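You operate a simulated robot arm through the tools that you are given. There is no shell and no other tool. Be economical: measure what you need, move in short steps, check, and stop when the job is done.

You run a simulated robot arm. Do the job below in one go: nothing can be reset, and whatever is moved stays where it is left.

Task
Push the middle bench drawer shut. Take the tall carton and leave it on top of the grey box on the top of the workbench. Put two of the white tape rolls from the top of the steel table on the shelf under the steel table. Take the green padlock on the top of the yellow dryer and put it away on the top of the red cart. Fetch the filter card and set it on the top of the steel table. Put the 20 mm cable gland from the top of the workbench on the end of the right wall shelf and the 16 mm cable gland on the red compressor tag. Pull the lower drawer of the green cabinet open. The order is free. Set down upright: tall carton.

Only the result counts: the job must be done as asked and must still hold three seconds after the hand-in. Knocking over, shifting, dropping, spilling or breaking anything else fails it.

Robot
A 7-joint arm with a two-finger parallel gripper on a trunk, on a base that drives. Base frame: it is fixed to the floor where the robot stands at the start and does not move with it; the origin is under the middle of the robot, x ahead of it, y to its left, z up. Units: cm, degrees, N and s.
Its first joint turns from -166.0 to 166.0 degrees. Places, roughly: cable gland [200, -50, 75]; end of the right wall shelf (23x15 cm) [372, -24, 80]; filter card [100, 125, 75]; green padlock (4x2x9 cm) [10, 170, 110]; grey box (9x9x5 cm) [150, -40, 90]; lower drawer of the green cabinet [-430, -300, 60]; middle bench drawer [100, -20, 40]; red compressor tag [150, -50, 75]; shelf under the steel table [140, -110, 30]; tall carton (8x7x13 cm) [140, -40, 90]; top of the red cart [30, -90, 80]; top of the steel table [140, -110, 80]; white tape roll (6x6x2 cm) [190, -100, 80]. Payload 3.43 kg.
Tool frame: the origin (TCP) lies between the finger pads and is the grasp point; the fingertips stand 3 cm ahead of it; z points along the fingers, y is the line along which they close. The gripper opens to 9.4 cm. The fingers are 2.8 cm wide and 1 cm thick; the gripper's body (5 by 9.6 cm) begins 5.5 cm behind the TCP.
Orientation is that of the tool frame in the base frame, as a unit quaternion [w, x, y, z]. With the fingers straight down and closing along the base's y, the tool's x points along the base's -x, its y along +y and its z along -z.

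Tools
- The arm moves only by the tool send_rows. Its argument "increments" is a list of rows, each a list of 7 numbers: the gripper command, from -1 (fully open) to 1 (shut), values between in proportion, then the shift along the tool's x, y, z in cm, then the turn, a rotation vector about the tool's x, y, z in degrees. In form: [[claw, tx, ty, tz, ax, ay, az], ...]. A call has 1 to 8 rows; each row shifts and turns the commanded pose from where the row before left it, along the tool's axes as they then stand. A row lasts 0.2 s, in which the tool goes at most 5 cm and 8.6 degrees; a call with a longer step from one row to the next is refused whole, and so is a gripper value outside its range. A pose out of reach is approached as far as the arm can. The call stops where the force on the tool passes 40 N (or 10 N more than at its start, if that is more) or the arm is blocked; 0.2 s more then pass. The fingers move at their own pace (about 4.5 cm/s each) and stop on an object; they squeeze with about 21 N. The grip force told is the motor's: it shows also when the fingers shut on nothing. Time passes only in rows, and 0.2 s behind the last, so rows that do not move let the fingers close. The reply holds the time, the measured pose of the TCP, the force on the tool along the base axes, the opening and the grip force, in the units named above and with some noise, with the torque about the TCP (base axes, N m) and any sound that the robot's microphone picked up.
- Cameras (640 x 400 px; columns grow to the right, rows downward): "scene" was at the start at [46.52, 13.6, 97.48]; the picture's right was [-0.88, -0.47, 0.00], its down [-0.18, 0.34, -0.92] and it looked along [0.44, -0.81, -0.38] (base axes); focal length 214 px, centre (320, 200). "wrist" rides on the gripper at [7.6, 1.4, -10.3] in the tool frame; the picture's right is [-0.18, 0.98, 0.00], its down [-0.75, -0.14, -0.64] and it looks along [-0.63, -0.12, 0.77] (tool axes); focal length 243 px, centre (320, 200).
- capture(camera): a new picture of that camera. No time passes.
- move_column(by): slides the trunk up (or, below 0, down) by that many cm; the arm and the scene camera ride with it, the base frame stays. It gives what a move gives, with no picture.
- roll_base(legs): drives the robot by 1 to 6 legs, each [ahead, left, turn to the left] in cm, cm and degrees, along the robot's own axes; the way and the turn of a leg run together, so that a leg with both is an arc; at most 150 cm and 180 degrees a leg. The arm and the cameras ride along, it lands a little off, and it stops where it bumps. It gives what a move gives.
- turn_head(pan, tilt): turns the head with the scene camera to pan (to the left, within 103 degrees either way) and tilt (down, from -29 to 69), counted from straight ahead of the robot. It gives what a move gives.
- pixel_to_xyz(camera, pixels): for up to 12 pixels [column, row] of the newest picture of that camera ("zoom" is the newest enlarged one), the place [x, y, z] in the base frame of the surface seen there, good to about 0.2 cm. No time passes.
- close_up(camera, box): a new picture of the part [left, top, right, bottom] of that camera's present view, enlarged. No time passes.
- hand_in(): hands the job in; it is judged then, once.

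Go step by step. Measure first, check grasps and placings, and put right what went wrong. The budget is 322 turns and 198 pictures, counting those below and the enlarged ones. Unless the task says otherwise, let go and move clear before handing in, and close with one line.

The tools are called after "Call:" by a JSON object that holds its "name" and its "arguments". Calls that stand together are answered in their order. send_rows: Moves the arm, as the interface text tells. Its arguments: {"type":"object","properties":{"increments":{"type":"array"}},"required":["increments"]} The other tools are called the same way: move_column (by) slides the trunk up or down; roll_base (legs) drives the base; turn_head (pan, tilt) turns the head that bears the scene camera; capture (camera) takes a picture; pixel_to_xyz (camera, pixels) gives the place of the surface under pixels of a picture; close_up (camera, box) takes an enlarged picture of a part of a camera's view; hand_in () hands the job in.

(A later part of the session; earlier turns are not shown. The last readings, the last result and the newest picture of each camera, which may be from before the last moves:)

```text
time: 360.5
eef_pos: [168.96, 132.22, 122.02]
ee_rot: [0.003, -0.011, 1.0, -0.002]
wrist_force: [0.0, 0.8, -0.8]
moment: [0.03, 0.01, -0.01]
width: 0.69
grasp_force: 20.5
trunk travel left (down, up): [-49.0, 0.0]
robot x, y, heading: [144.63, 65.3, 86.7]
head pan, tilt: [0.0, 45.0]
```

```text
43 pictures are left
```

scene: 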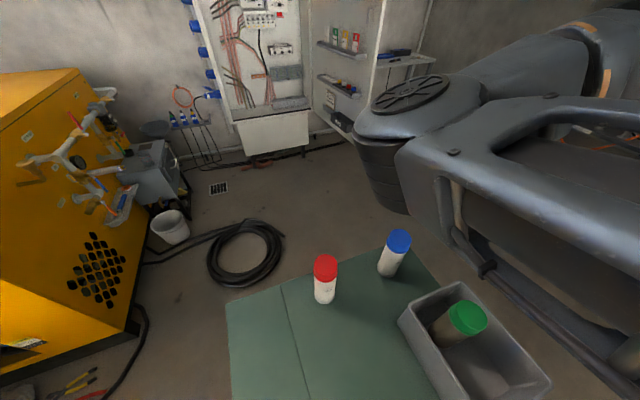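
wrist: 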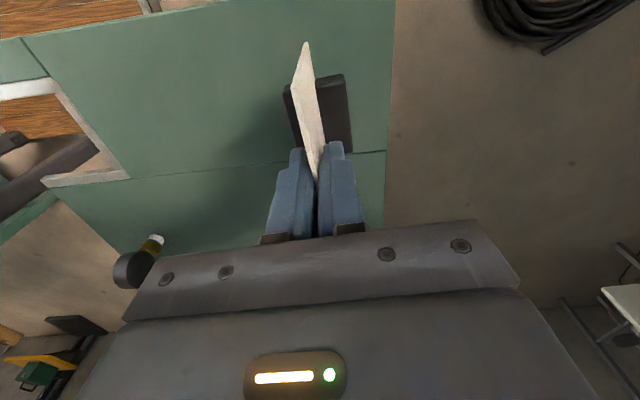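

The turn was blocked (rear strut at the bench edge) and the next call then drove forward and stopped near the table. I'll check whether the table or its items were shifted.

Call:
{"name": "pixel_to_xyz", "arguments": {"camera": "scene", "pixels": [[325, 265], [323, 298], [398, 240], [390, 268], [465, 320], [228, 300], [280, 283], [440, 290]]}}

Call:
{"name": "turn_head", "arguments": {"pan": 0, "tilt": 69}}

Call:
{"name": "capture", "arguments": {"camera": "scene"}}

```text
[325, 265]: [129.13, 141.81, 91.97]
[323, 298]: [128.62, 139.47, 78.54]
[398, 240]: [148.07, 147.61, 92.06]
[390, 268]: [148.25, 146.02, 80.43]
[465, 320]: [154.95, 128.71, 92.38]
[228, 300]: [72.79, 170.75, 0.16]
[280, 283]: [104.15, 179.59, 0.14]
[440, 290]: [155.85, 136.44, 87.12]
```

```text
time: 361.4
eef_pos: [169.17, 132.26, 122.14]
ee_rot: [0.004, -0.012, 1.0, -0.002]
wrist_force: [0.2, -0.3, -1.0]
moment: [0.0, -0.03, 0.0]
width: 0.69
grasp_force: 21.1
trunk travel left (down, up): [-49.0, 0.0]
robot x, y, heading: [144.89, 65.67, 86.7]
head pan, tilt: [0.0, 68.8]
```

```text
42 pictures are left
```

scene: 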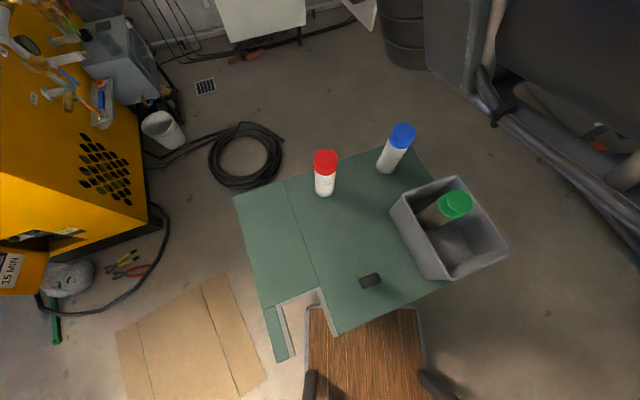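

The bottle positions are unchanged (128.6,139.5), so the table didn't move. Backing out carefully and turning with enough room.

Call:
{"name": "pixel_to_xyz", "arguments": {"camera": "scene", "pixels": [[370, 278], [370, 286], [333, 333], [445, 290], [288, 355], [265, 300]]}}

Call:
{"name": "roll_base", "arguments": {"legs": [[-18, 0, 0]]}}

```text
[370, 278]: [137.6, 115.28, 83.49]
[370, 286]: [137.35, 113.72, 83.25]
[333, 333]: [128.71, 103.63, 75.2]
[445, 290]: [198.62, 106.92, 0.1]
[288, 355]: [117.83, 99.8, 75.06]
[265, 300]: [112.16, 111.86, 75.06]
```

```text
time: 362.9
eef_pos: [168.07, 114.29, 122.11]
ee_rot: [0.003, -0.012, 1.0, -0.003]
wrist_force: [0.1, 0.2, -0.1]
moment: [-0.01, -0.04, 0.01]
width: 0.7
grasp_force: 21.4
trunk travel left (down, up): [-49.0, 0.0]
robot x, y, heading: [144.04, 48.05, 86.5]
head pan, tilt: [0.0, 68.8]
```

Gauge is upright and in place. Turning right, then driving on.

Call:
{"name": "roll_base", "arguments": {"legs": [[0, 0, -69.5]]}}

```text
time: 366.3
eef_pos: [214.53, 47.81, 121.97]
ee_rot: [0.001, 0.563, 0.826, -0.003]
wrist_force: [0.6, 0.7, -1.3]
moment: [-0.01, -0.01, 0.03]
width: 0.73
grasp_force: 20.6
trunk travel left (down, up): [-49.0, 0.0]
robot x, y, heading: [143.8, 47.83, 16.6]
head pan, tilt: [0.0, 68.8]
```

Call:
{"name": "roll_base", "arguments": {"legs": [[94, 0, 0], [0, 0, -89.6]]}}

```text
time: 375.1
eef_pos: [234.74, 4.08, 122.03]
ee_rot: [-0.001, 0.982, 0.189, -0.004]
wrist_force: [-0.7, -0.6, -1.1]
moment: [0.0, 0.02, -0.02]
width: 0.71
grasp_force: 21.1
trunk travel left (down, up): [-49.0, 0.0]
robot x, y, heading: [234.2, 74.77, -72.9]
head pan, tilt: [0.0, 68.8]
```

Call:
{"name": "roll_base", "arguments": {"legs": [[86, 0, 0], [84, 0, 0]]}}

```text
time: 383.7
eef_pos: [284.36, -158.01, 122.01]
ee_rot: [-0.002, 0.982, 0.19, -0.003]
wrist_force: [0.0, -0.3, -1.3]
moment: [0.01, -0.03, 0.02]
width: 0.71
grasp_force: 21.0
trunk travel left (down, up): [-49.0, 0.0]
robot x, y, heading: [283.48, -86.85, -72.7]
head pan, tilt: [0.0, 68.8]
```

Call:
{"name": "roll_base", "arguments": {"legs": [[0, 0, -90.2]]}}

Call:
{"name": "turn_head", "arguments": {"pan": 0, "tilt": 45}}

Call:
{"name": "capture", "arguments": {"camera": "scene"}}

```text
time: 387.9
eef_pos: [212.73, -86.29, 122.09]
ee_rot: [-0.004, 0.823, -0.568, -0.001]
wrist_force: [-0.3, 0.0, -0.5]
moment: [-0.02, -0.01, -0.02]
width: 0.71
grasp_force: 21.4
trunk travel left (down, up): [-49.0, 0.0]
robot x, y, heading: [284.02, -87.3, -164.3]
head pan, tilt: [0.0, 68.8]
```

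```text
time: 388.8
eef_pos: [212.7, -86.4, 122.05]
ee_rot: [-0.003, 0.822, -0.569, -0.002]
wrist_force: [-0.4, 0.9, -0.8]
moment: [-0.01, 0.0, -0.03]
width: 0.72
grasp_force: 20.9
trunk travel left (down, up): [-49.0, 0.0]
robot x, y, heading: [283.41, -87.08, -164.0]
head pan, tilt: [0.0, 45.0]
```

```text
41 pictures are left
```

scene: 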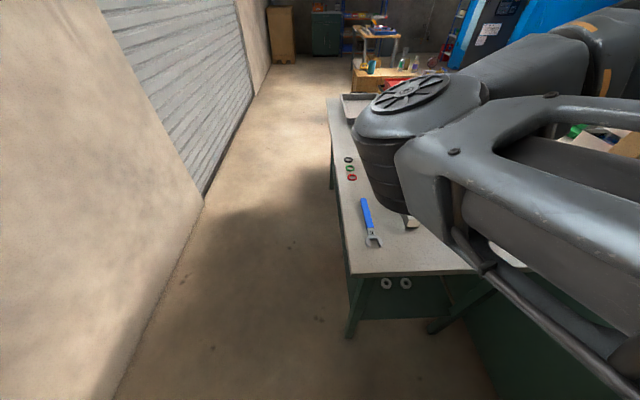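

Both rolls are visible on the shelf. Moving the card over the free spot near the table end (196.8,-94.5).

Call:
{"name": "send_rows", "arguments": {"increments": [[1, 0.5, 4.4, 0, 0, 0, 0], [1, 0.5, 4.4, 0, 0, 0, 0], [1, 0.5, 4.4, 0, 0, 0, 0], [1, 0.5, 4.5, 0, 0, 0, 0], [1, 0, 0, 4.5, 0, 0, 0], [1, 0, 0, 4.5, 0, 0, 0], [1, 0, 0, 4.5, 0, 0, 0]]}}

Call:
{"name": "capture", "arguments": {"camera": "wrist"}}

```text
time: 390.4
eef_pos: [196.92, -94.52, 108.47]
ee_rot: [-0.003, 0.822, -0.569, -0.002]
wrist_force: [-0.5, 0.2, -1.1]
moment: [0.01, 0.0, 0.02]
width: 0.68
grasp_force: 21.0
trunk travel left (down, up): [-49.0, 0.0]
robot x, y, heading: [283.53, -86.74, -164.4]
head pan, tilt: [0.0, 45.0]
```

```text
40 pictures are left
```

wrist: 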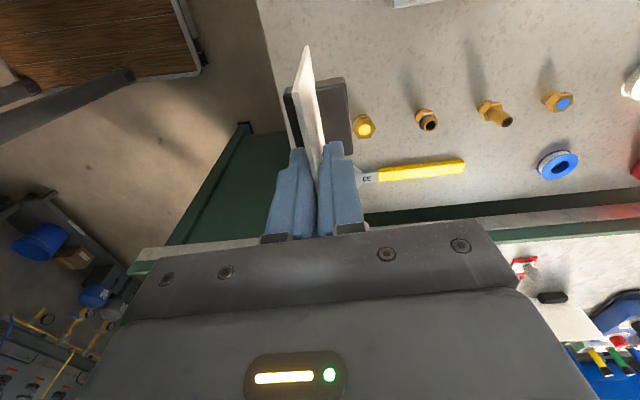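

Spot is free; shifting 2 cm away from the brass fitting and lowering until contact.

Call:
{"name": "send_rows", "arguments": {"increments": [[1, 2, 0, 4, 0, 0, 0], [1, 0, 0, 4.5, 0, 0, 0], [1, 0, 0, 4, 0, 0, 0], [1, 0, 0, 2, 0, 0, 0], [1, 0, 0, 1, 0, 0, 0]]}}

Call:
{"name": "send_rows", "arguments": {"increments": [[1, 0, 0, 0.4, 0, 0, 0], [1, 0, 0, 0.3, 0, 0, 0], [1, 0, 0, 0.2, 0, 0, 0]]}}

Call:
{"name": "capture", "arguments": {"camera": "wrist"}}

```text
time: 391.6
eef_pos: [197.56, -96.1, 93.04]
ee_rot: [-0.003, 0.823, -0.568, -0.001]
wrist_force: [0.0, 0.0, -0.8]
moment: [0.0, -0.02, 0.01]
width: 0.7
grasp_force: 20.7
trunk travel left (down, up): [-49.0, 0.0]
robot x, y, heading: [283.69, -86.84, -164.0]
head pan, tilt: [0.0, 45.0]
```

```text
time: 392.4
eef_pos: [197.56, -96.21, 92.34]
ee_rot: [-0.003, 0.823, -0.568, -0.003]
wrist_force: [0.9, -0.7, 20.6]
moment: [0.07, 0.01, -0.04]
width: 0.68
grasp_force: 21.2
trunk travel left (down, up): [-49.0, 0.0]
robot x, y, heading: [283.72, -87.02, -164.2]
head pan, tilt: [0.0, 45.0]
```

```text
39 pictures are left
```

wrist: 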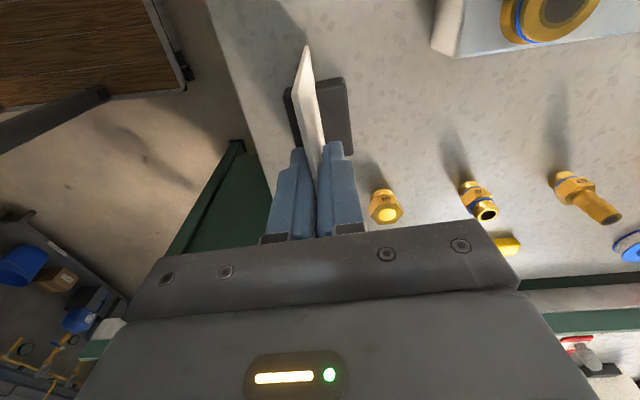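

Contact felt (≈20 N). Releasing and rising.

Call:
{"name": "send_rows", "arguments": {"increments": [[0.7, 0, 0, -0.1, 0, 0, 0], [0.4, 0, 0, 0, 0, 0, 0], [0.2, 0, 0, 0, 0, 0, 0], [0.2, 0, 0, -3, 0, 0, 0], [0.2, 0, 0, -4.5, 0, 0, 0], [0.2, 0, 0, -4.5, 0, 0, 0], [0.2, 0, 0, -4.5, 0, 0, 0]]}}

Call:
{"name": "capture", "arguments": {"camera": "wrist"}}

```text
time: 394.0
eef_pos: [197.74, -96.18, 108.54]
ee_rot: [-0.004, 0.822, -0.57, -0.001]
wrist_force: [-1.2, 1.0, -0.2]
moment: [0.01, 0.0, 0.0]
width: 3.77
grasp_force: 0.0
trunk travel left (down, up): [-49.0, 0.0]
robot x, y, heading: [283.55, -87.06, -164.0]
head pan, tilt: [0.0, 45.0]
```

```text
38 pictures are left
```

wrist: 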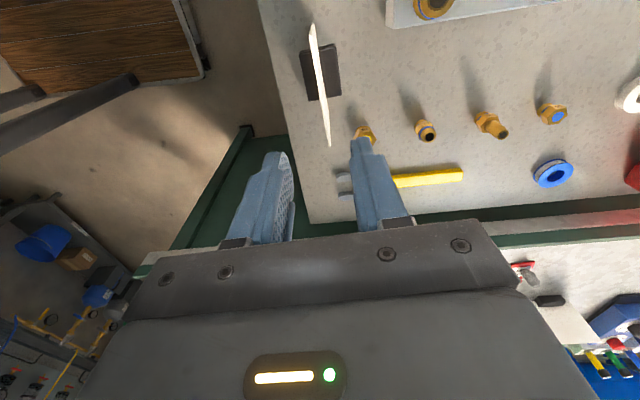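

The card stands on the steel table. Next the padlock. Raising, restoring the natural hand yaw and compacting.

Call:
{"name": "send_rows", "arguments": {"increments": [[0.2, 0, 0, -4, 0, 0, 0], [0.2, 0, 0, -4, 0, 0, 0], [0.2, 0, 0, -4, 0, 0, 0], [0.2, 0, 0, -2, 0, 0, -7.9], [0.2, 0, 0, 0, 0, 0, -7.9], [0.2, 0, 0, 0, 0, 0, -7.9], [0.2, 0, 0, 0, 0, 0, -7.9], [0.2, 0, 0, 0, 0, 0, -7.9]]}}

Call:
{"name": "send_rows", "arguments": {"increments": [[-0.2, 0, 0, 0, 0, 0, -7.9], [-0.2, 0, 0, 0, 0, 0, -7.9], [-0.2, 0, 0, 0, 0, 0, -7.9], [-0.2, 0, 0, 0, 0, 0, -7.9], [-0.2, 0, 0, 0, 0, 0, -7.9], [-0.2, 0, 0, 0, 0, 0, -7.9], [-0.2, 4.5, 0, 0, 0, 0, 0], [-0.2, 4.5, 0, 0, 0, 0, 0]]}}

Call:
{"name": "roll_base", "arguments": {"legs": [[0, 0, -90]]}}

```text
time: 395.8
eef_pos: [197.59, -96.2, 122.66]
ee_rot: [-0.005, 0.967, -0.256, 0.0]
wrist_force: [0.6, -0.3, -0.3]
moment: [-0.02, -0.04, 0.01]
width: 3.78
grasp_force: 0.0
trunk travel left (down, up): [-49.0, 0.0]
robot x, y, heading: [283.83, -86.93, -164.2]
head pan, tilt: [0.0, 45.0]
```

```text
time: 397.6
eef_pos: [206.28, -93.57, 122.66]
ee_rot: [-0.004, 0.988, 0.154, 0.001]
wrist_force: [0.7, 0.6, 0.4]
moment: [0.0, -0.03, -0.02]
width: 5.64
grasp_force: 0.1
trunk travel left (down, up): [-49.0, 0.0]
robot x, y, heading: [283.54, -87.04, -164.3]
head pan, tilt: [0.0, 45.0]
```

```text
time: 401.9
eef_pos: [277.38, -9.72, 122.63]
ee_rot: [-0.002, 0.806, -0.592, 0.004]
wrist_force: [0.1, 0.1, 0.1]
moment: [0.01, 0.02, -0.02]
width: 5.63
grasp_force: 0.0
trunk travel left (down, up): [-49.0, 0.0]
robot x, y, heading: [283.54, -87.1, 105.8]
head pan, tilt: [0.0, 45.0]
```

Call:
{"name": "roll_base", "arguments": {"legs": [[85, 0, 0], [85, 0, 0], [0, 0, 91.2]]}}

```text
time: 414.3
eef_pos: [160.69, 67.41, 122.75]
ee_rot: [-0.004, 0.986, 0.166, 0.0]
wrist_force: [0.7, -0.4, -0.8]
moment: [0.02, -0.02, 0.0]
width: 5.61
grasp_force: 0.0
trunk travel left (down, up): [-49.0, 0.0]
robot x, y, heading: [237.9, 76.04, -162.4]
head pan, tilt: [0.0, 45.0]
```

Call:
{"name": "roll_base", "arguments": {"legs": [[130, 0, -0.6]]}}

Call:
{"name": "roll_base", "arguments": {"legs": [[128, 0, 0]]}}

```text
time: 420.8
eef_pos: [37.32, 29.49, 122.78]
ee_rot: [-0.004, 0.986, 0.164, 0.001]
wrist_force: [-0.2, 0.2, -0.3]
moment: [-0.01, 0.01, 0.03]
width: 5.62
grasp_force: 0.0
trunk travel left (down, up): [-49.0, 0.0]
robot x, y, heading: [114.27, 37.29, -162.9]
head pan, tilt: [0.0, 45.0]
```

```text
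time: 427.2
eef_pos: [-84.95, -6.2, 122.76]
ee_rot: [-0.004, 0.988, 0.157, 0.001]
wrist_force: [-0.5, -0.5, -0.5]
moment: [0.01, 0.01, 0.02]
width: 5.63
grasp_force: 0.1
trunk travel left (down, up): [-49.0, 0.0]
robot x, y, heading: [-7.81, 0.93, -163.6]
head pan, tilt: [0.0, 45.0]
```

Now turning to face the dryer and looking at the floor and padlock.

Call:
{"name": "roll_base", "arguments": {"legs": [[0, 0, -106.4]]}}

Call:
{"name": "turn_head", "arguments": {"pan": 10, "tilt": 45}}

Call:
{"name": "capture", "arguments": {"camera": "scene"}}

```text
time: 432.1
eef_pos: [7.33, 77.05, 122.7]
ee_rot: [-0.001, 0.718, -0.696, 0.003]
wrist_force: [-0.4, -0.3, -1.0]
moment: [-0.03, 0.01, 0.01]
width: 5.61
grasp_force: 0.1
trunk travel left (down, up): [-49.0, 0.0]
robot x, y, heading: [-7.58, 0.72, 90.1]
head pan, tilt: [0.0, 45.0]
```

```text
time: 432.8
eef_pos: [7.32, 77.22, 122.75]
ee_rot: [-0.001, 0.718, -0.696, 0.004]
wrist_force: [0.1, -0.3, 0.0]
moment: [0.02, 0.01, 0.02]
width: 5.62
grasp_force: 0.0
trunk travel left (down, up): [-49.0, 0.0]
robot x, y, heading: [-7.68, 1.05, 90.0]
head pan, tilt: [10.0, 45.0]
```

```text
37 pictures are left
```

scene: 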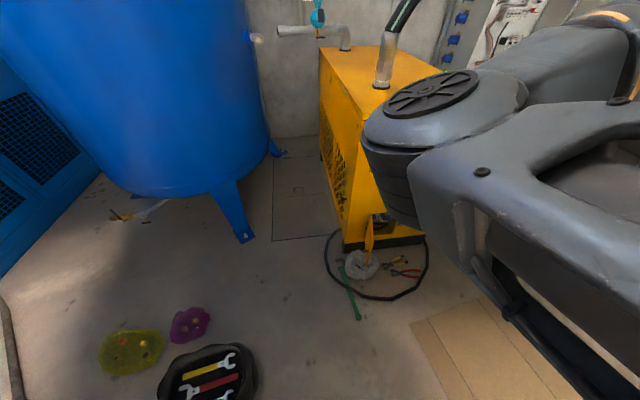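

Call:
{"name": "pixel_to_xyz", "arguments": {"camera": "scene", "pixels": [[395, 299], [357, 318], [340, 275], [415, 275], [410, 320], [440, 395], [255, 375], [215, 345], [345, 250], [425, 238], [240, 240], [325, 60]]}}

```text
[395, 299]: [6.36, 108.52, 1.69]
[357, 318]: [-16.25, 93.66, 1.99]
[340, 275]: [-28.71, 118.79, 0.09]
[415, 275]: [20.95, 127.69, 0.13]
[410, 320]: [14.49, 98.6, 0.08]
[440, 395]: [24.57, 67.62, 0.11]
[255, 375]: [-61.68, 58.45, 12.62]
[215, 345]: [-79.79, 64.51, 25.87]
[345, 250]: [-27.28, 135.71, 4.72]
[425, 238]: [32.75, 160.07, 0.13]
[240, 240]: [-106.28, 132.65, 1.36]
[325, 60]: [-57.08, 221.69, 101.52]
```

Obstacles: green marker (-16,94), hose (6,108.5), cardboard corner (16,94.5). I'll stop with the front at y≈91 and use a tilted tool for the extra reach.

Call:
{"name": "roll_base", "arguments": {"legs": [[54.5, 1.5, 0]]}}

Call:
{"name": "send_rows", "arguments": {"increments": [[-0.5, -4.5, 0, 0, 0, 0, 0], [-0.5, -4.5, 0, 0, 0, 0, 0], [-0.5, -4.5, 0, 0, 0, 0, 0], [-0.5, 0, 0, 0, 0, -8, 0], [-0.5, 0, 0, 0, 0, -8, 0], [-0.5, 0, 0, 0, 0, -8, 0], [-0.5, 0, 0, 0, 0, -8, 0], [-0.5, 0, 0, 0, 0, -8, 0]]}}

Call:
{"name": "capture", "arguments": {"camera": "wrist"}}

```text
time: 436.0
eef_pos: [5.45, 131.4, 122.66]
ee_rot: [-0.001, 0.719, -0.695, 0.003]
wrist_force: [0.3, 0.1, -0.3]
moment: [0.0, 0.01, -0.01]
width: 5.63
grasp_force: 0.2
trunk travel left (down, up): [-49.0, 0.0]
robot x, y, heading: [-9.25, 55.16, 90.3]
head pan, tilt: [10.0, 45.0]
```

```text
time: 437.8
eef_pos: [4.99, 144.84, 122.74]
ee_rot: [-0.241, 0.676, -0.653, -0.243]
wrist_force: [-0.2, 0.0, 0.2]
moment: [-0.01, 0.0, -0.01]
width: 7.07
grasp_force: 0.1
trunk travel left (down, up): [-49.0, 0.0]
robot x, y, heading: [-9.01, 54.99, 90.2]
head pan, tilt: [10.0, 45.0]
```

```text
36 pictures are left
```

wrist: 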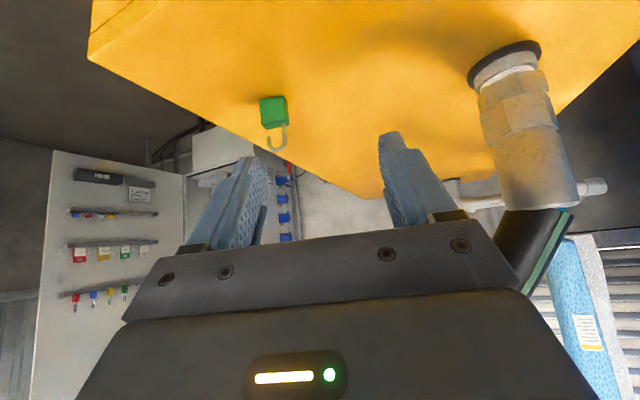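

Tilt works. Padlock at (273,115); measuring it and the pipe.

Call:
{"name": "pixel_to_xyz", "arguments": {"camera": "wrist", "pixels": [[262, 115], [286, 110], [273, 112], [267, 100], [281, 97], [266, 127], [284, 125], [277, 147], [490, 120], [480, 80], [505, 200]]}}

Call:
{"name": "close_up", "arguments": {"camera": "wrist", "box": [245, 85, 305, 165]}}

```text
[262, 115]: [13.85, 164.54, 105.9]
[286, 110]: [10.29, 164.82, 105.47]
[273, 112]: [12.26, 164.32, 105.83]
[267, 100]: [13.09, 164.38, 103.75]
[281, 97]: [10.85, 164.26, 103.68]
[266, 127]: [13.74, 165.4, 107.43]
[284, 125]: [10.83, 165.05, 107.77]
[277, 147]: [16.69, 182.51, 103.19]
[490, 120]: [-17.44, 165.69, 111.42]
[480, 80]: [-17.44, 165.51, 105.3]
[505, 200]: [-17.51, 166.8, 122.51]
```

```text
5.00 times, centred on (275, 125) of wrist
```

zoom: 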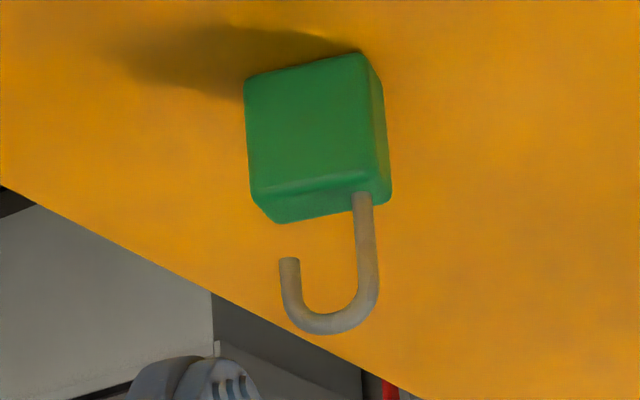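

Padlock stands upright: body x 10.2–14, y≈165.2, z 103–108. Approaching with 48° tilt, fingers either side.

Call:
{"name": "send_rows", "arguments": {"increments": [[-0.5, 0, -3.9, 0, 0, -8, 0], [-0.5, 0, -3.9, 0, 0, 0, 0], [-0.5, 3.7, 0, 3.34, 0, 0, 0], [-0.5, 3.7, 0, 3.34, 0, 0, 0], [-0.5, -3.2, 0, 3.57, 0, 0, 0], [-0.5, -3.2, 0, 3.57, 0, 0, 0]]}}

Call:
{"name": "capture", "arguments": {"camera": "wrist"}}

```text
time: 439.2
eef_pos: [12.57, 154.56, 112.54]
ee_rot: [-0.284, 0.657, -0.636, -0.288]
wrist_force: [0.3, -0.6, -0.1]
moment: [-0.02, 0.03, -0.05]
width: 7.04
grasp_force: 0.1
trunk travel left (down, up): [-49.0, 0.0]
robot x, y, heading: [-9.35, 55.11, 90.1]
head pan, tilt: [10.0, 45.0]
```

```text
34 pictures are left
```

wrist: 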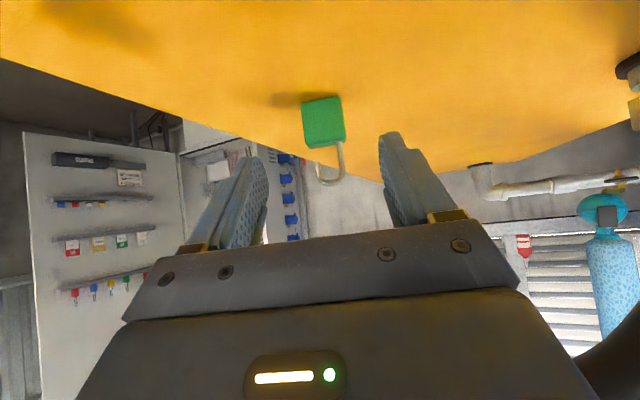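

Centred. Final approach and grip.

Call:
{"name": "send_rows", "arguments": {"increments": [[-0.5, 0.22, 0.1, 4.24, 0, 0, 0], [-0.5, 0.15, 0, 4.17, 0, 0, 0], [-0.5, -2.27, 0, 2.53, 0, 0, 0], [-0.5, 0, 0, 0, 0, 0, 0], [1, 0, 0, 0, 0, 0, 0], [1, 0, 0, 0, 0, 0, 0], [1, 0, 0, 0, 0, 0, 0]]}}

Call:
{"name": "capture", "arguments": {"camera": "wrist"}}

```text
time: 440.8
eef_pos: [12.16, 164.27, 106.59]
ee_rot: [-0.284, 0.658, -0.634, -0.29]
wrist_force: [-0.5, 1.4, 0.7]
moment: [0.05, -0.02, 0.02]
width: 4.38
grasp_force: 20.9
trunk travel left (down, up): [-49.0, 0.0]
robot x, y, heading: [-9.36, 55.3, 90.1]
head pan, tilt: [10.0, 45.0]
```

```text
33 pictures are left
```

wrist: 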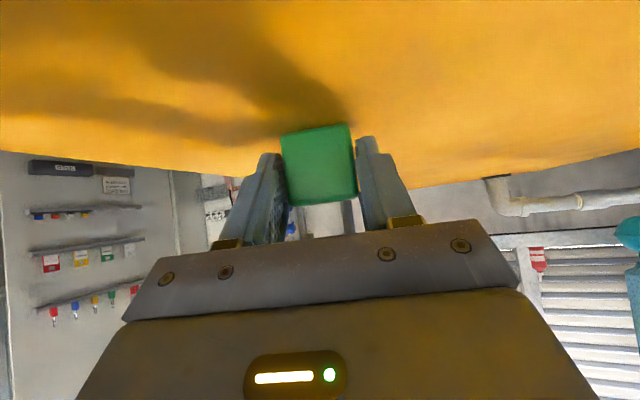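

Gripped (4.4 cm). Lifting slowly and backing away.

Call:
{"name": "send_rows", "arguments": {"increments": [[1, -0.37, 0, -0.33, 0, 0, 0], [1, -0.74, 0, -0.67, 0, 0, 0], [1, -1.5, 0, -1.34, 0, 0, 0], [1, -2.2, 0, -2.0, 0, 0, 0], [1, -2.2, 0, -2.0, 0, 0, 0], [1, 2.7, 0, -3.0, 0, 0, 0], [1, 2.7, 0, -3.0, 0, 0, 0], [1, 2.7, 0, -3.0, 0, 0, 0]]}}

Call:
{"name": "roll_base", "arguments": {"legs": [[-52, 0, 0]]}}

Call:
{"name": "capture", "arguments": {"camera": "wrist"}}

```text
time: 442.6
eef_pos: [12.69, 152.05, 116.39]
ee_rot: [-0.285, 0.658, -0.635, -0.288]
wrist_force: [0.4, -1.1, -0.9]
moment: [-0.02, 0.0, -0.02]
width: 4.38
grasp_force: 21.1
trunk travel left (down, up): [-49.0, 0.0]
robot x, y, heading: [-9.33, 55.24, 90.1]
head pan, tilt: [10.0, 45.0]
```

```text
time: 445.6
eef_pos: [12.49, 99.98, 116.37]
ee_rot: [-0.282, 0.66, -0.633, -0.289]
wrist_force: [0.4, -0.2, -1.3]
moment: [-0.02, 0.02, 0.02]
width: 4.37
grasp_force: 20.4
trunk travel left (down, up): [-49.0, 0.0]
robot x, y, heading: [-8.79, 3.09, 90.3]
head pan, tilt: [10.0, 45.0]
```

```text
32 pictures are left
```

wrist: 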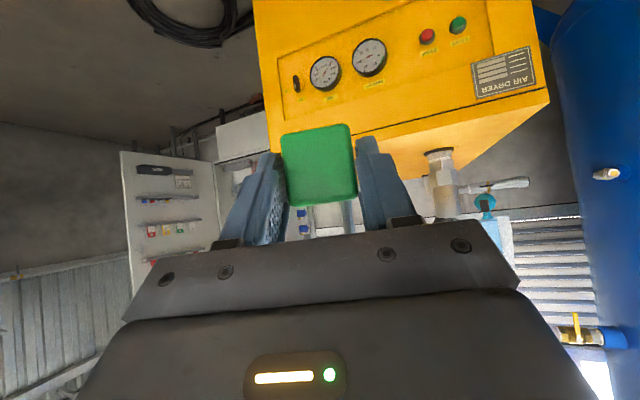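

Padlock held. Compacting and turning left (away from the bench press) toward the red cart.

Call:
{"name": "send_rows", "arguments": {"increments": [[1, 3.0, 0, -3.34, 0, 0, 0], [1, 3.0, 0, -3.34, 0, 0, 0], [1, 3.0, 0, -3.34, 0, 0, 0], [1, 3.0, 0, -3.34, 0, 0, 0]]}}

Call:
{"name": "roll_base", "arguments": {"legs": [[0, 0, 110], [0, 0, 110]]}}

Call:
{"name": "turn_head", "arguments": {"pan": -5, "tilt": 40}}

Call:
{"name": "capture", "arguments": {"camera": "scene"}}

```text
time: 446.6
eef_pos: [13.18, 81.93, 116.12]
ee_rot: [-0.283, 0.659, -0.633, -0.29]
wrist_force: [-0.5, 0.4, -1.1]
moment: [0.0, -0.03, -0.02]
width: 4.37
grasp_force: 21.0
trunk travel left (down, up): [-49.0, 0.0]
robot x, y, heading: [-8.51, 3.22, 90.3]
head pan, tilt: [10.0, 45.0]
```

```text
time: 456.2
eef_pos: [24.1, -71.88, 116.27]
ee_rot: [0.368, 0.374, 0.834, -0.17]
wrist_force: [0.6, -0.5, -0.7]
moment: [0.0, 0.04, 0.0]
width: 4.37
grasp_force: 21.1
trunk travel left (down, up): [-49.0, 0.0]
robot x, y, heading: [-9.12, 2.95, -50.3]
head pan, tilt: [10.0, 45.0]
```

```text
time: 457.0
eef_pos: [24.02, -71.92, 116.19]
ee_rot: [0.369, 0.373, 0.834, -0.169]
wrist_force: [0.1, 0.6, -1.1]
moment: [0.0, -0.02, -0.01]
width: 4.38
grasp_force: 20.4
trunk travel left (down, up): [-49.0, 0.0]
robot x, y, heading: [-8.72, 2.73, -50.0]
head pan, tilt: [-5.0, 40.0]
```

```text
31 pictures are left
```

scene: 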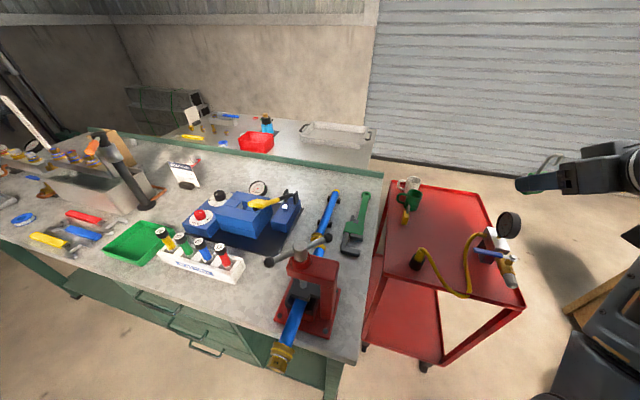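

Cart top free area around (442,218). Measuring candidate spot and the neighbours.

Call:
{"name": "pixel_to_xyz", "arguments": {"camera": "scene", "pixels": [[442, 218], [450, 205], [430, 230], [455, 230], [415, 205], [418, 252], [468, 255], [490, 230], [385, 240], [480, 195], [425, 255], [405, 225]]}}

```text
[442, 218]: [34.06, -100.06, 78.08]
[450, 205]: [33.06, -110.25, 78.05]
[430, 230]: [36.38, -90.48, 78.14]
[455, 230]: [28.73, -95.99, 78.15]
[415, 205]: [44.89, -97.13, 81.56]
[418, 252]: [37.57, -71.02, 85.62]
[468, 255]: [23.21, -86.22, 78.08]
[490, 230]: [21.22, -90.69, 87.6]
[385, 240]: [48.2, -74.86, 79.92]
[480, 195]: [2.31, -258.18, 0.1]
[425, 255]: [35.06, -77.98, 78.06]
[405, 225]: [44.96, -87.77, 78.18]
```

Call:
{"name": "pixel_to_xyz", "arguments": {"camera": "scene", "pixels": [[325, 240], [310, 252], [330, 268], [275, 260], [283, 355], [470, 240], [465, 290], [505, 225], [510, 240], [590, 310], [630, 270], [520, 300]]}}

```text
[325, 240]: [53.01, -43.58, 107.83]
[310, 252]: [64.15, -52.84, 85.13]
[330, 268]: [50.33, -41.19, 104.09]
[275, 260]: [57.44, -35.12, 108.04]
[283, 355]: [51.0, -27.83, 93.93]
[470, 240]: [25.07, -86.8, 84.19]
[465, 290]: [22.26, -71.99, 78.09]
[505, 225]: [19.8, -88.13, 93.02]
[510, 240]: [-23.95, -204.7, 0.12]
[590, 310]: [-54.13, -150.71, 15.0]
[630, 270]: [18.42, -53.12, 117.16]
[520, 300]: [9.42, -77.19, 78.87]
```

Press is at (50–57,-35..-45, z 108). I'll stand at (-2,-10), heading -65° so the elbow keeps clear, then move over the spot (35,-95).

Call:
{"name": "roll_base", "arguments": {"legs": [[14, -3, 0], [0, 0, -15]]}}

Call:
{"name": "send_rows", "arguments": {"increments": [[1, 0, 4, 0, 0, 0, 0], [1, 0, 4, 0, 0, 0, 0], [1, 0, 4, 0, 0, 0, 0], [1, 0, 4, 0, 0, 0, 0], [1, 0, 4, 0, 0, 0, 0], [1, -3.1, 0, 3.44, 0, 0, 0], [1, -3.1, 0, 3.44, 0, 0, 0], [1, -3.1, 0, 3.44, 0, 0, 0]]}}

Call:
{"name": "capture", "arguments": {"camera": "scene"}}

```text
time: 459.2
eef_pos: [10.08, -90.63, 116.12]
ee_rot: [0.343, 0.48, 0.778, -0.215]
wrist_force: [-0.4, -0.2, -1.8]
moment: [0.01, 0.02, 0.0]
width: 4.38
grasp_force: 21.4
trunk travel left (down, up): [-49.0, 0.0]
robot x, y, heading: [-2.02, -9.28, -65.3]
head pan, tilt: [-5.0, 40.0]
```

```text
time: 461.0
eef_pos: [34.19, -94.27, 116.21]
ee_rot: [0.343, 0.48, 0.778, -0.216]
wrist_force: [0.0, -0.3, -1.1]
moment: [0.01, 0.0, 0.0]
width: 4.35
grasp_force: 21.1
trunk travel left (down, up): [-49.0, 0.0]
robot x, y, heading: [-2.12, -9.88, -65.4]
head pan, tilt: [-5.0, 40.0]
```

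```text
30 pictures are left
```

scene: 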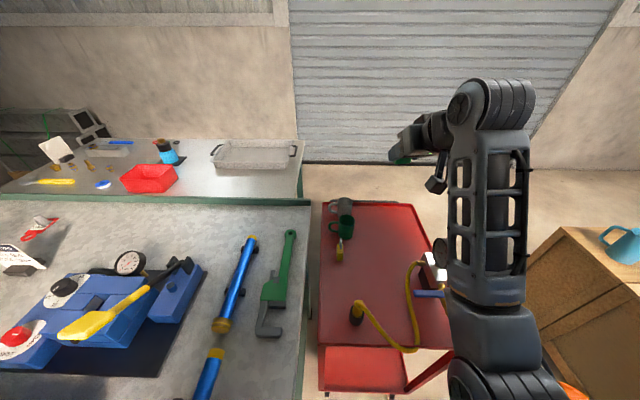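

The elbow is on the right, clear of the press. Lowering toward the cart top.

Call:
{"name": "send_rows", "arguments": {"increments": [[1, 3.34, 0.3, 3.0, 0, 0, 0], [1, 3.34, 0, 3.0, 0, 0, 0], [1, 3.34, 0, 3.0, 0, 0, 0], [1, 3.34, 0, 3.0, 0, 0, 0], [1, 3.34, 0, 3.0, 0, 0, 0]]}}

Call:
{"name": "capture", "arguments": {"camera": "scene"}}

Call:
{"name": "capture", "arguments": {"camera": "wrist"}}

```text
time: 462.2
eef_pos: [34.08, -94.17, 93.61]
ee_rot: [0.343, 0.48, 0.778, -0.216]
wrist_force: [0.5, 0.6, -1.0]
moment: [-0.02, 0.03, 0.02]
width: 4.36
grasp_force: 21.2
trunk travel left (down, up): [-49.0, 0.0]
robot x, y, heading: [-2.4, -9.4, -65.6]
head pan, tilt: [-5.0, 40.0]
```

```text
29 pictures are left
```

scene: 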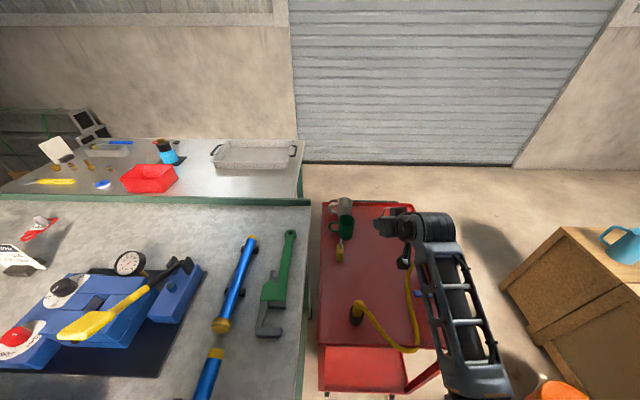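

```text
28 pictures are left
```

wrist: 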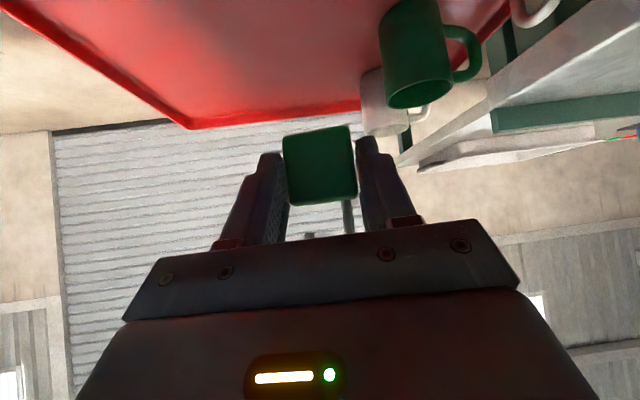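

Checking the forearm's height over the gauge on the cart.

Call:
{"name": "pixel_to_xyz", "arguments": {"camera": "scene", "pixels": [[430, 262], [420, 285], [450, 310], [428, 225], [470, 380], [403, 262], [400, 215]]}}

```text
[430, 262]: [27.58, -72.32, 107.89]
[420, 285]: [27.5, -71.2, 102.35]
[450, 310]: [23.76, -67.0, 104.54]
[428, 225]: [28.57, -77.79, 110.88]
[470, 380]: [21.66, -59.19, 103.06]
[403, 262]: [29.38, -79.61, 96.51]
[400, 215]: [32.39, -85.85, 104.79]
```

Clearances hold (camera ~2 cm over the cart, hose >4 cm aside). Lowering carefully to contact.

Call:
{"name": "send_rows", "arguments": {"increments": [[1, 2.23, 0.3, 2.0, 0, 0, 0], [1, 2.23, 0, 2.0, 0, 0, 0], [1, 2.23, 0, 2.0, 0, 0, 0], [1, 1.3, 0, 1.17, 0, 0, 0], [1, 0.52, 0, 0.47, 0, 0, 0]]}}

Call:
{"name": "capture", "arguments": {"camera": "wrist"}}

```text
time: 463.4
eef_pos: [34.45, -93.93, 82.05]
ee_rot: [0.343, 0.48, 0.778, -0.216]
wrist_force: [-0.8, 0.3, -1.3]
moment: [-0.01, 0.01, -0.05]
width: 4.37
grasp_force: 20.8
trunk travel left (down, up): [-49.0, 0.0]
robot x, y, heading: [-2.12, -9.69, -65.0]
head pan, tilt: [-5.0, 40.0]
```

```text
27 pictures are left
```

wrist: 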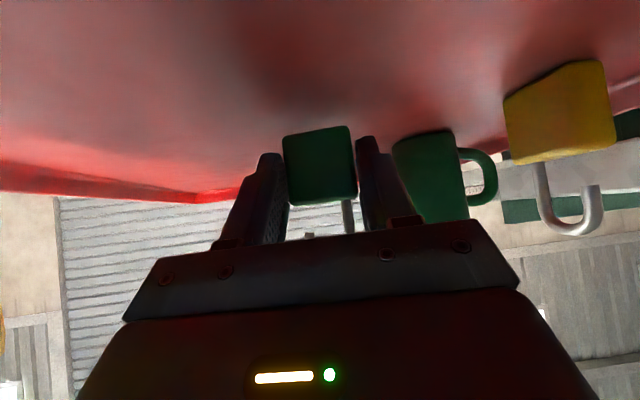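

Call:
{"name": "send_rows", "arguments": {"increments": [[1, 0.22, 0, 0.2, 0, 0, 0], [1, 0.22, 0, 0.2, 0, 0, 0], [1, 0.15, 0, 0.13, 0, 0, 0], [1, 0, 0, 0, 0, 0, 0]]}}

```text
time: 464.4
eef_pos: [34.25, -93.91, 81.44]
ee_rot: [0.343, 0.481, 0.778, -0.216]
wrist_force: [-0.9, 0.3, 2.1]
moment: [0.04, -0.08, 0.0]
width: 4.38
grasp_force: 21.0
trunk travel left (down, up): [-49.0, 0.0]
robot x, y, heading: [-2.44, -9.67, -65.1]
head pan, tilt: [-5.0, 40.0]
```

Touching. Releasing to 6 cm and withdrawing backwards along the tool axis.

Call:
{"name": "send_rows", "arguments": {"increments": [[0, 0, 0, 0, 0, 0, 0], [-0.25, 0, 0, 0, 0, 0, 0], [-0.25, 0, 0, 0, 0, 0, 0], [-0.25, 0, 0, -2, 0, 0, 0], [-0.25, 0, 0, -3, 0, 0, 0], [-0.25, -1, 0, -3.5, 0, 0, 0], [-0.25, -2, 0, -3.5, 0, 0, 0]]}}

Call:
{"name": "capture", "arguments": {"camera": "wrist"}}

```text
time: 466.0
eef_pos: [31.36, -87.72, 91.73]
ee_rot: [0.343, 0.48, 0.778, -0.217]
wrist_force: [-0.5, -0.1, 0.5]
moment: [-0.04, -0.01, 0.02]
width: 5.9
grasp_force: 0.1
trunk travel left (down, up): [-49.0, 0.0]
robot x, y, heading: [-2.14, -9.77, -65.3]
head pan, tilt: [-5.0, 40.0]
```

```text
26 pictures are left
```

wrist: 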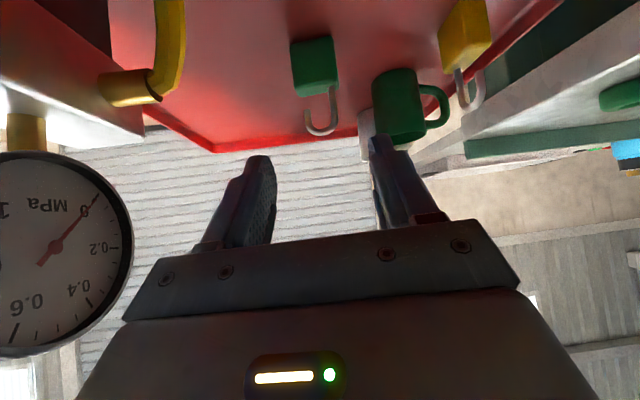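

Padlock stands on the cart. Raising clear, untilting, and turning toward the green cabinet.

Call:
{"name": "send_rows", "arguments": {"increments": [[-0.25, -3.3, 0, -3.0, 0, 0, 0], [-0.25, -3.3, 0, -3.0, 0, 0, 0], [-0.25, -3.3, 0, -3.0, 0, 0, 0], [-0.25, -3.3, 0, -3.0, 0, 0, 0], [-0.25, -3.3, 0, -3.0, 0, 0, 0], [-0.25, -1, 0, -1, 0, 0, 0]]}}

Call:
{"name": "send_rows", "arguments": {"increments": [[-0.25, 3.3, -3, -3.0, 0, 0, 0], [-0.25, 3.3, -3, -3.0, 0, 0, 0], [-0.25, 0, 0, 0, 0, 8, 0], [-0.25, 0, 0, 0, 0, 8, 0], [-0.25, 0, 0, 0, 0, 8, 0], [-0.25, 0, 0, 0, 0, 8, 0], [-0.25, 0, 0, 0, 0, 8, 0], [-0.25, 0, 0, 0, 0, 8, 0]]}}

Call:
{"name": "roll_base", "arguments": {"legs": [[-10, 0, 0], [0, 0, -80]]}}

Call:
{"name": "turn_head", "arguments": {"pan": 0, "tilt": 20}}

Call:
{"name": "capture", "arguments": {"camera": "scene"}}

```text
time: 467.4
eef_pos: [31.42, -87.5, 115.55]
ee_rot: [0.343, 0.481, 0.778, -0.216]
wrist_force: [0.4, 0.0, 0.2]
moment: [0.01, 0.03, 0.01]
width: 5.88
grasp_force: 0.0
trunk travel left (down, up): [-49.0, 0.0]
robot x, y, heading: [-2.77, -10.18, -65.2]
head pan, tilt: [-5.0, 40.0]
```

```text
refused: row 1 steps farther than a row can; nothing moved
```

```text
time: 472.0
eef_pos: [-77.08, -47.43, 115.43]
ee_rot: [0.124, 0.868, 0.288, -0.386]
wrist_force: [-0.4, 0.2, 0.2]
moment: [-0.04, -0.02, 0.06]
width: 5.87
grasp_force: 0.0
trunk travel left (down, up): [-49.0, 0.0]
robot x, y, heading: [-6.5, -0.53, -145.4]
head pan, tilt: [-5.0, 40.0]
```

```text
time: 472.8
eef_pos: [-77.12, -47.4, 115.46]
ee_rot: [0.124, 0.868, 0.289, -0.385]
wrist_force: [-0.1, -0.2, 0.6]
moment: [0.02, 0.02, 0.01]
width: 5.89
grasp_force: 0.1
trunk travel left (down, up): [-49.0, 0.0]
robot x, y, heading: [-6.19, -0.35, -145.0]
head pan, tilt: [0.0, 20.0]
```

```text
25 pictures are left
```

scene: 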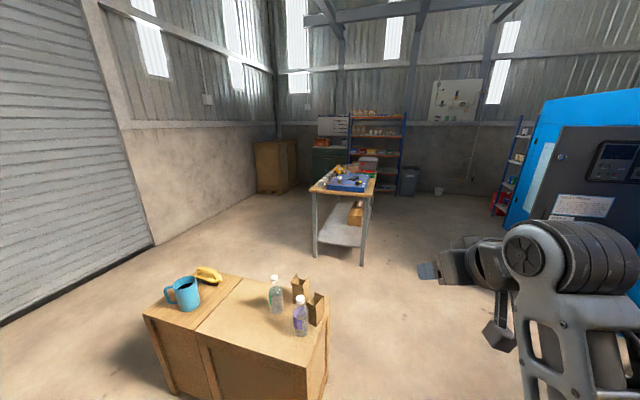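

The green cabinet is at (328,160) behind a wooden bench. Zooming and measuring the route.

Call:
{"name": "close_up", "arguments": {"camera": "scene", "box": [290, 105, 390, 185]}}

Call:
{"name": "pixel_to_xyz", "arguments": {"camera": "scene", "pixels": [[316, 160], [330, 170], [345, 150], [317, 255], [363, 263], [375, 205], [313, 195], [258, 192], [328, 360], [295, 180], [490, 190], [450, 200]]}}

```text
5.00 times, centred on (340, 145) of scene
```

zoom: 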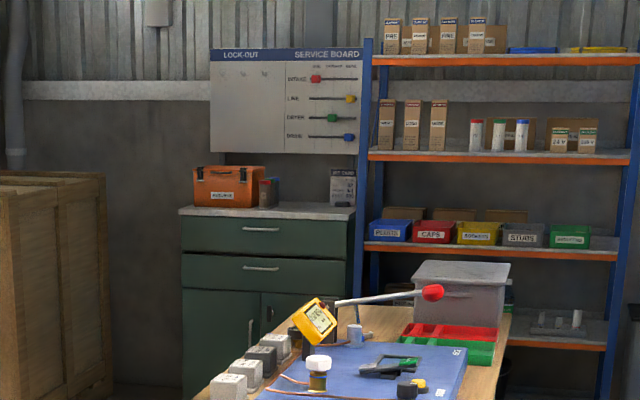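

```text
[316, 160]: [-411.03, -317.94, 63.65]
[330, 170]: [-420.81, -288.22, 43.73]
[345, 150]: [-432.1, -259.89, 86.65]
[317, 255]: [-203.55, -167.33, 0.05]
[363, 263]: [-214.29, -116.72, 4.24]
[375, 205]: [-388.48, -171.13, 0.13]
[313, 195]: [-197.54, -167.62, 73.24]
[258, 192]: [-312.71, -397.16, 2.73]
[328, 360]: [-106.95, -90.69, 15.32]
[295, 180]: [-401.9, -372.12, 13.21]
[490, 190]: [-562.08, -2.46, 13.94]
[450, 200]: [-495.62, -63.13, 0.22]
```

Cabinet front faces +u at u≈-487, n≈-190…-122; the wooden bench occupies n -100…-50. Route: along n≈0, strafe left before the bench, then forward. First rotate and drive.

Call:
{"name": "pixel_to_xyz", "arguments": {"camera": "scene", "pixels": [[145, 315], [240, 278], [328, 300], [300, 400], [328, 159], [322, 159], [334, 159], [520, 240], [328, 147]]}}

Call:
{"name": "roll_base", "arguments": {"legs": [[0, 0, -18]]}}

```text
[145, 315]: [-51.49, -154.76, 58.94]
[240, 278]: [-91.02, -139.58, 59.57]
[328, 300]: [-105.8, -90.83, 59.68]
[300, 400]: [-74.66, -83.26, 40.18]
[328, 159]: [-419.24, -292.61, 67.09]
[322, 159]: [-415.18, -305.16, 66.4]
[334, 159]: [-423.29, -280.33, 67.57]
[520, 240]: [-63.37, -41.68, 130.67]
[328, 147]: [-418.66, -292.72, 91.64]
```

```text
time: 474.2
eef_pos: [-88.29, -22.9, 115.42]
ee_rot: [0.061, 0.902, 0.147, -0.401]
wrist_force: [-0.2, 0.0, -0.5]
moment: [0.0, 0.0, -0.04]
width: 5.91
grasp_force: 0.0
trunk travel left (down, up): [-49.0, 0.0]
robot x, y, heading: [-6.56, -0.82, -163.6]
head pan, tilt: [0.0, 20.0]
```

Call:
{"name": "roll_base", "arguments": {"legs": [[145, 0, 0.6], [38, 0, 0]]}}

Call:
{"name": "turn_head", "arguments": {"pan": 40, "tilt": 30}}

Call:
{"name": "capture", "arguments": {"camera": "scene"}}

```text
time: 483.4
eef_pos: [-261.5, -77.99, 115.49]
ee_rot: [0.066, 0.901, 0.155, -0.4]
wrist_force: [-0.8, 0.4, -0.3]
moment: [-0.03, -0.04, 0.0]
width: 5.88
grasp_force: 0.1
trunk travel left (down, up): [-49.0, 0.0]
robot x, y, heading: [-180.22, -54.19, -162.3]
head pan, tilt: [0.0, 20.0]
```

```text
time: 484.4
eef_pos: [-261.48, -77.97, 115.26]
ee_rot: [0.064, 0.901, 0.154, -0.4]
wrist_force: [-0.4, -0.7, 0.1]
moment: [0.02, 0.0, -0.02]
width: 5.87
grasp_force: 0.1
trunk travel left (down, up): [-49.0, 0.0]
robot x, y, heading: [-180.12, -54.05, -162.4]
head pan, tilt: [40.0, 30.0]
```

```text
23 pictures are left
```

scene: 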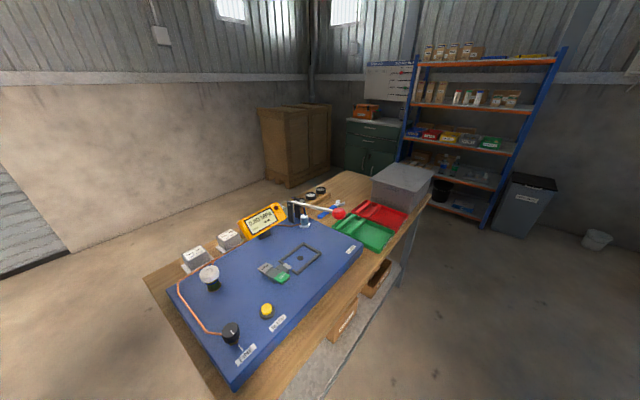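

Call:
{"name": "pixel_to_xyz", "arguments": {"camera": "scene", "pixels": [[148, 277], [228, 385], [200, 330], [345, 172], [425, 200], [290, 185], [332, 175], [372, 125], [365, 127], [380, 127], [345, 118], [400, 125]]}}

```text
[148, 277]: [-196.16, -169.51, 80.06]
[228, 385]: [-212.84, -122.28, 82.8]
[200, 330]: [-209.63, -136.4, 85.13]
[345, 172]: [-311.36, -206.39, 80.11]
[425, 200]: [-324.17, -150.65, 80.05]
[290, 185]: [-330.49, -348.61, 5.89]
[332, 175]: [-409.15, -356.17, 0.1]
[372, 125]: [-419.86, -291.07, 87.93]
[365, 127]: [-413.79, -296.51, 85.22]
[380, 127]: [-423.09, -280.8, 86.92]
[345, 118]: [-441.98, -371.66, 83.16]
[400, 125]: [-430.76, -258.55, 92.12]
```

Clearances fine. Strafing left past the bench end, then forward toward the cabinet.

Call:
{"name": "roll_base", "arguments": {"legs": [[0, 88, -0.3], [0, 88, -0.3]]}}

Call:
{"name": "roll_base", "arguments": {"legs": [[100, 0, 0], [80, 0, 0]]}}

Call:
{"name": "turn_head", "arguments": {"pan": -15, "tilt": 40}}

Call:
{"name": "capture", "arguments": {"camera": "scene"}}

```text
time: 493.4
eef_pos: [-208.97, -245.69, 115.37]
ee_rot: [0.063, 0.902, 0.15, -0.4]
wrist_force: [0.4, -0.4, 0.0]
moment: [-0.01, 0.03, -0.01]
width: 5.9
grasp_force: 0.1
trunk travel left (down, up): [-49.0, 0.0]
robot x, y, heading: [-127.13, -222.94, -162.7]
head pan, tilt: [40.0, 30.0]
```

```text
time: 502.4
eef_pos: [-380.46, -297.38, 115.41]
ee_rot: [0.063, 0.902, 0.149, -0.4]
wrist_force: [-0.4, -0.7, 0.3]
moment: [-0.02, 0.01, 0.0]
width: 5.88
grasp_force: 0.1
trunk travel left (down, up): [-49.0, 0.0]
robot x, y, heading: [-298.74, -275.1, -163.2]
head pan, tilt: [40.0, 30.0]
```

```text
time: 503.6
eef_pos: [-380.48, -297.31, 115.4]
ee_rot: [0.062, 0.902, 0.149, -0.4]
wrist_force: [0.8, 0.4, 0.7]
moment: [0.01, 0.01, -0.01]
width: 5.87
grasp_force: 0.0
trunk travel left (down, up): [-49.0, 0.0]
robot x, y, heading: [-298.67, -274.79, -163.4]
head pan, tilt: [-15.0, 40.0]
```

```text
22 pictures are left
```

scene: 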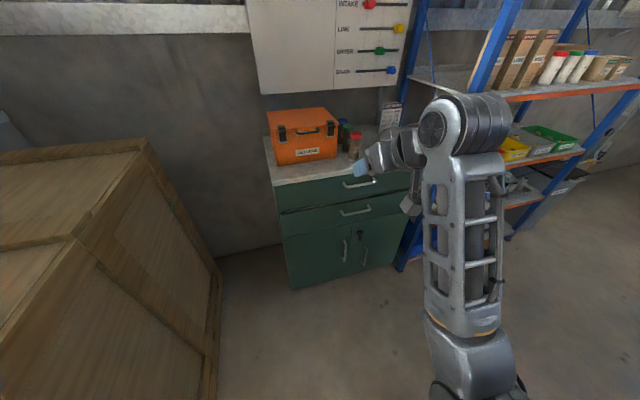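

Lower drawer handle at (356,211). Measuring it and the crate edge.

Call:
{"name": "pixel_to_xyz", "arguments": {"camera": "scene", "pixels": [[343, 212], [356, 212], [370, 209], [356, 203], [356, 222], [300, 222], [359, 184], [315, 195], [205, 390], [220, 280], [145, 140], [400, 240]]}}

Call:
{"name": "close_up", "arguments": {"camera": "scene", "box": [270, 160, 420, 255]}}

```text
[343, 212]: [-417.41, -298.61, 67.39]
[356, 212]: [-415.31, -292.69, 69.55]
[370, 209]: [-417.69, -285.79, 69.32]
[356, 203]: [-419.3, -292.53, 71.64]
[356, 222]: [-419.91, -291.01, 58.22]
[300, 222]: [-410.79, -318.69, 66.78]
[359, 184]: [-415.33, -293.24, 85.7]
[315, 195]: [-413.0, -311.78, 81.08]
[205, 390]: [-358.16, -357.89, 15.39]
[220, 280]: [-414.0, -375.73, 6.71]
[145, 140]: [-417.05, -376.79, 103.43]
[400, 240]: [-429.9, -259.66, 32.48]
```

```text
4.21 times, centred on (345, 208) of scene
```

zoom: 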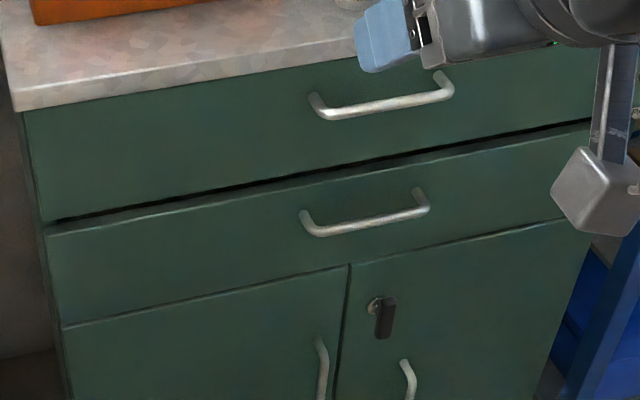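

Bar: u≈-483.3, n≈-158, z≈69.5, 3.3 cm off the face. I'll lower the trunk, bring the tool near-horizontal and roll it so the fingers close vertically.

Call:
{"name": "move_column", "arguments": {"by": -29}}

Call:
{"name": "send_rows", "arguments": {"increments": [[-0.25, 3.3, 0, 3.0, 0, 0, 0], [-0.25, 3.3, 0, 3.0, 0, 0, 0], [-0.25, 3.3, 0, 3.0, 0, 0, 0], [-0.25, 0, 0, 0, 0, -7.6, 0], [-0.25, 0, 0, 0, 0, -7.6, 0], [-0.25, 0, 0, 0, 0, -7.6, 0], [-0.25, 0, 0, 0, 0, -7.6, 0], [-0.25, 0, 0, 0, 0, -7.6, 0]]}}

```text
time: 506.6
eef_pos: [-380.49, -297.42, 86.22]
ee_rot: [0.061, 0.902, 0.148, -0.4]
wrist_force: [0.2, 0.5, 0.0]
moment: [0.01, -0.03, -0.01]
width: 5.87
grasp_force: 0.0
trunk travel left (down, up): [-20.0, 29.0]
robot x, y, heading: [-298.76, -274.71, -163.4]
head pan, tilt: [-15.0, 40.0]
```

```text
time: 508.4
eef_pos: [-380.62, -297.23, 73.04]
ee_rot: [0.105, 0.722, 0.118, -0.674]
wrist_force: [0.0, 0.4, 0.3]
moment: [0.0, -0.02, 0.0]
width: 5.86
grasp_force: 0.2
trunk travel left (down, up): [-20.0, 29.0]
robot x, y, heading: [-299.04, -274.91, -163.4]
head pan, tilt: [-15.0, 40.0]
```

Near-horizontal reached. Rolling 90° about the tool axis.

Call:
{"name": "send_rows", "arguments": {"increments": [[-0.25, 0, 0, 0, 0, 0, 8.2], [-0.25, 0, 0, 0, 0, 0, 8.2], [-0.25, 0, 0, 0, 0, 0, 8.2], [-0.25, 0, 0, 0, 0, 0, 8.2], [-0.25, 0, 0, 0, 0, 0, 8.2], [-0.25, 0, 0, 0, 0, 0, 8.2], [-0.25, 0, 0, 0, 0, 0, 8.2], [-0.25, 0, 0, 0, 0, 0, 8.2]]}}

Call:
{"name": "send_rows", "arguments": {"increments": [[-0.25, 0, 0, 0, 0, 0, 8.2], [-0.25, 0, 0, 0, 0, 0, 8.2], [-0.25, 0, 0, 0, 0, 0, 8]]}}

Call:
{"name": "capture", "arguments": {"camera": "wrist"}}

```text
time: 510.1
eef_pos: [-380.57, -297.09, 73.01]
ee_rot: [0.454, 0.672, -0.292, -0.507]
wrist_force: [0.1, -0.4, -1.3]
moment: [0.03, 0.0, 0.01]
width: 5.91
grasp_force: 0.0
trunk travel left (down, up): [-20.0, 29.0]
robot x, y, heading: [-298.72, -274.81, -163.3]
head pan, tilt: [-15.0, 40.0]
```

```text
time: 510.9
eef_pos: [-380.53, -297.3, 73.11]
ee_rot: [0.551, 0.595, -0.426, -0.4]
wrist_force: [0.1, -0.3, -0.7]
moment: [-0.02, 0.02, -0.01]
width: 5.9
grasp_force: 0.1
trunk travel left (down, up): [-20.0, 29.0]
robot x, y, heading: [-298.92, -274.91, -163.2]
head pan, tilt: [-15.0, 40.0]
```

```text
20 pictures are left
```

wrist: 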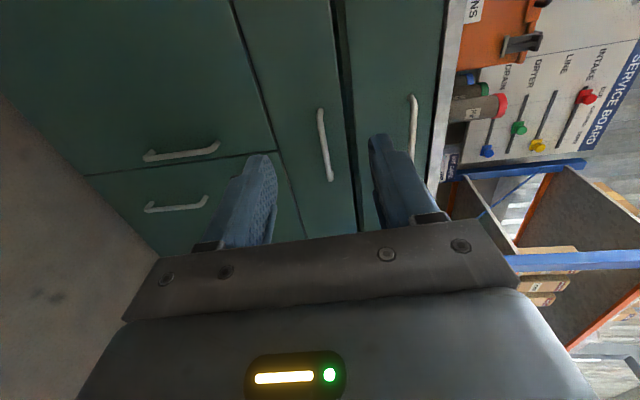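

The handle of the lower drawer lies between the fingers in view (325,145). Measuring.

Call:
{"name": "pixel_to_xyz", "arguments": {"camera": "wrist", "pixels": [[321, 115], [325, 145], [330, 172], [300, 150], [325, 146]]}}

```text
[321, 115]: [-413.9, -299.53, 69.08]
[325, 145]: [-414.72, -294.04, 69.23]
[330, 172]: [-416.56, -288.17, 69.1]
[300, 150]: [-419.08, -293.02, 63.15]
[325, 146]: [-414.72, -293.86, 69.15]
```

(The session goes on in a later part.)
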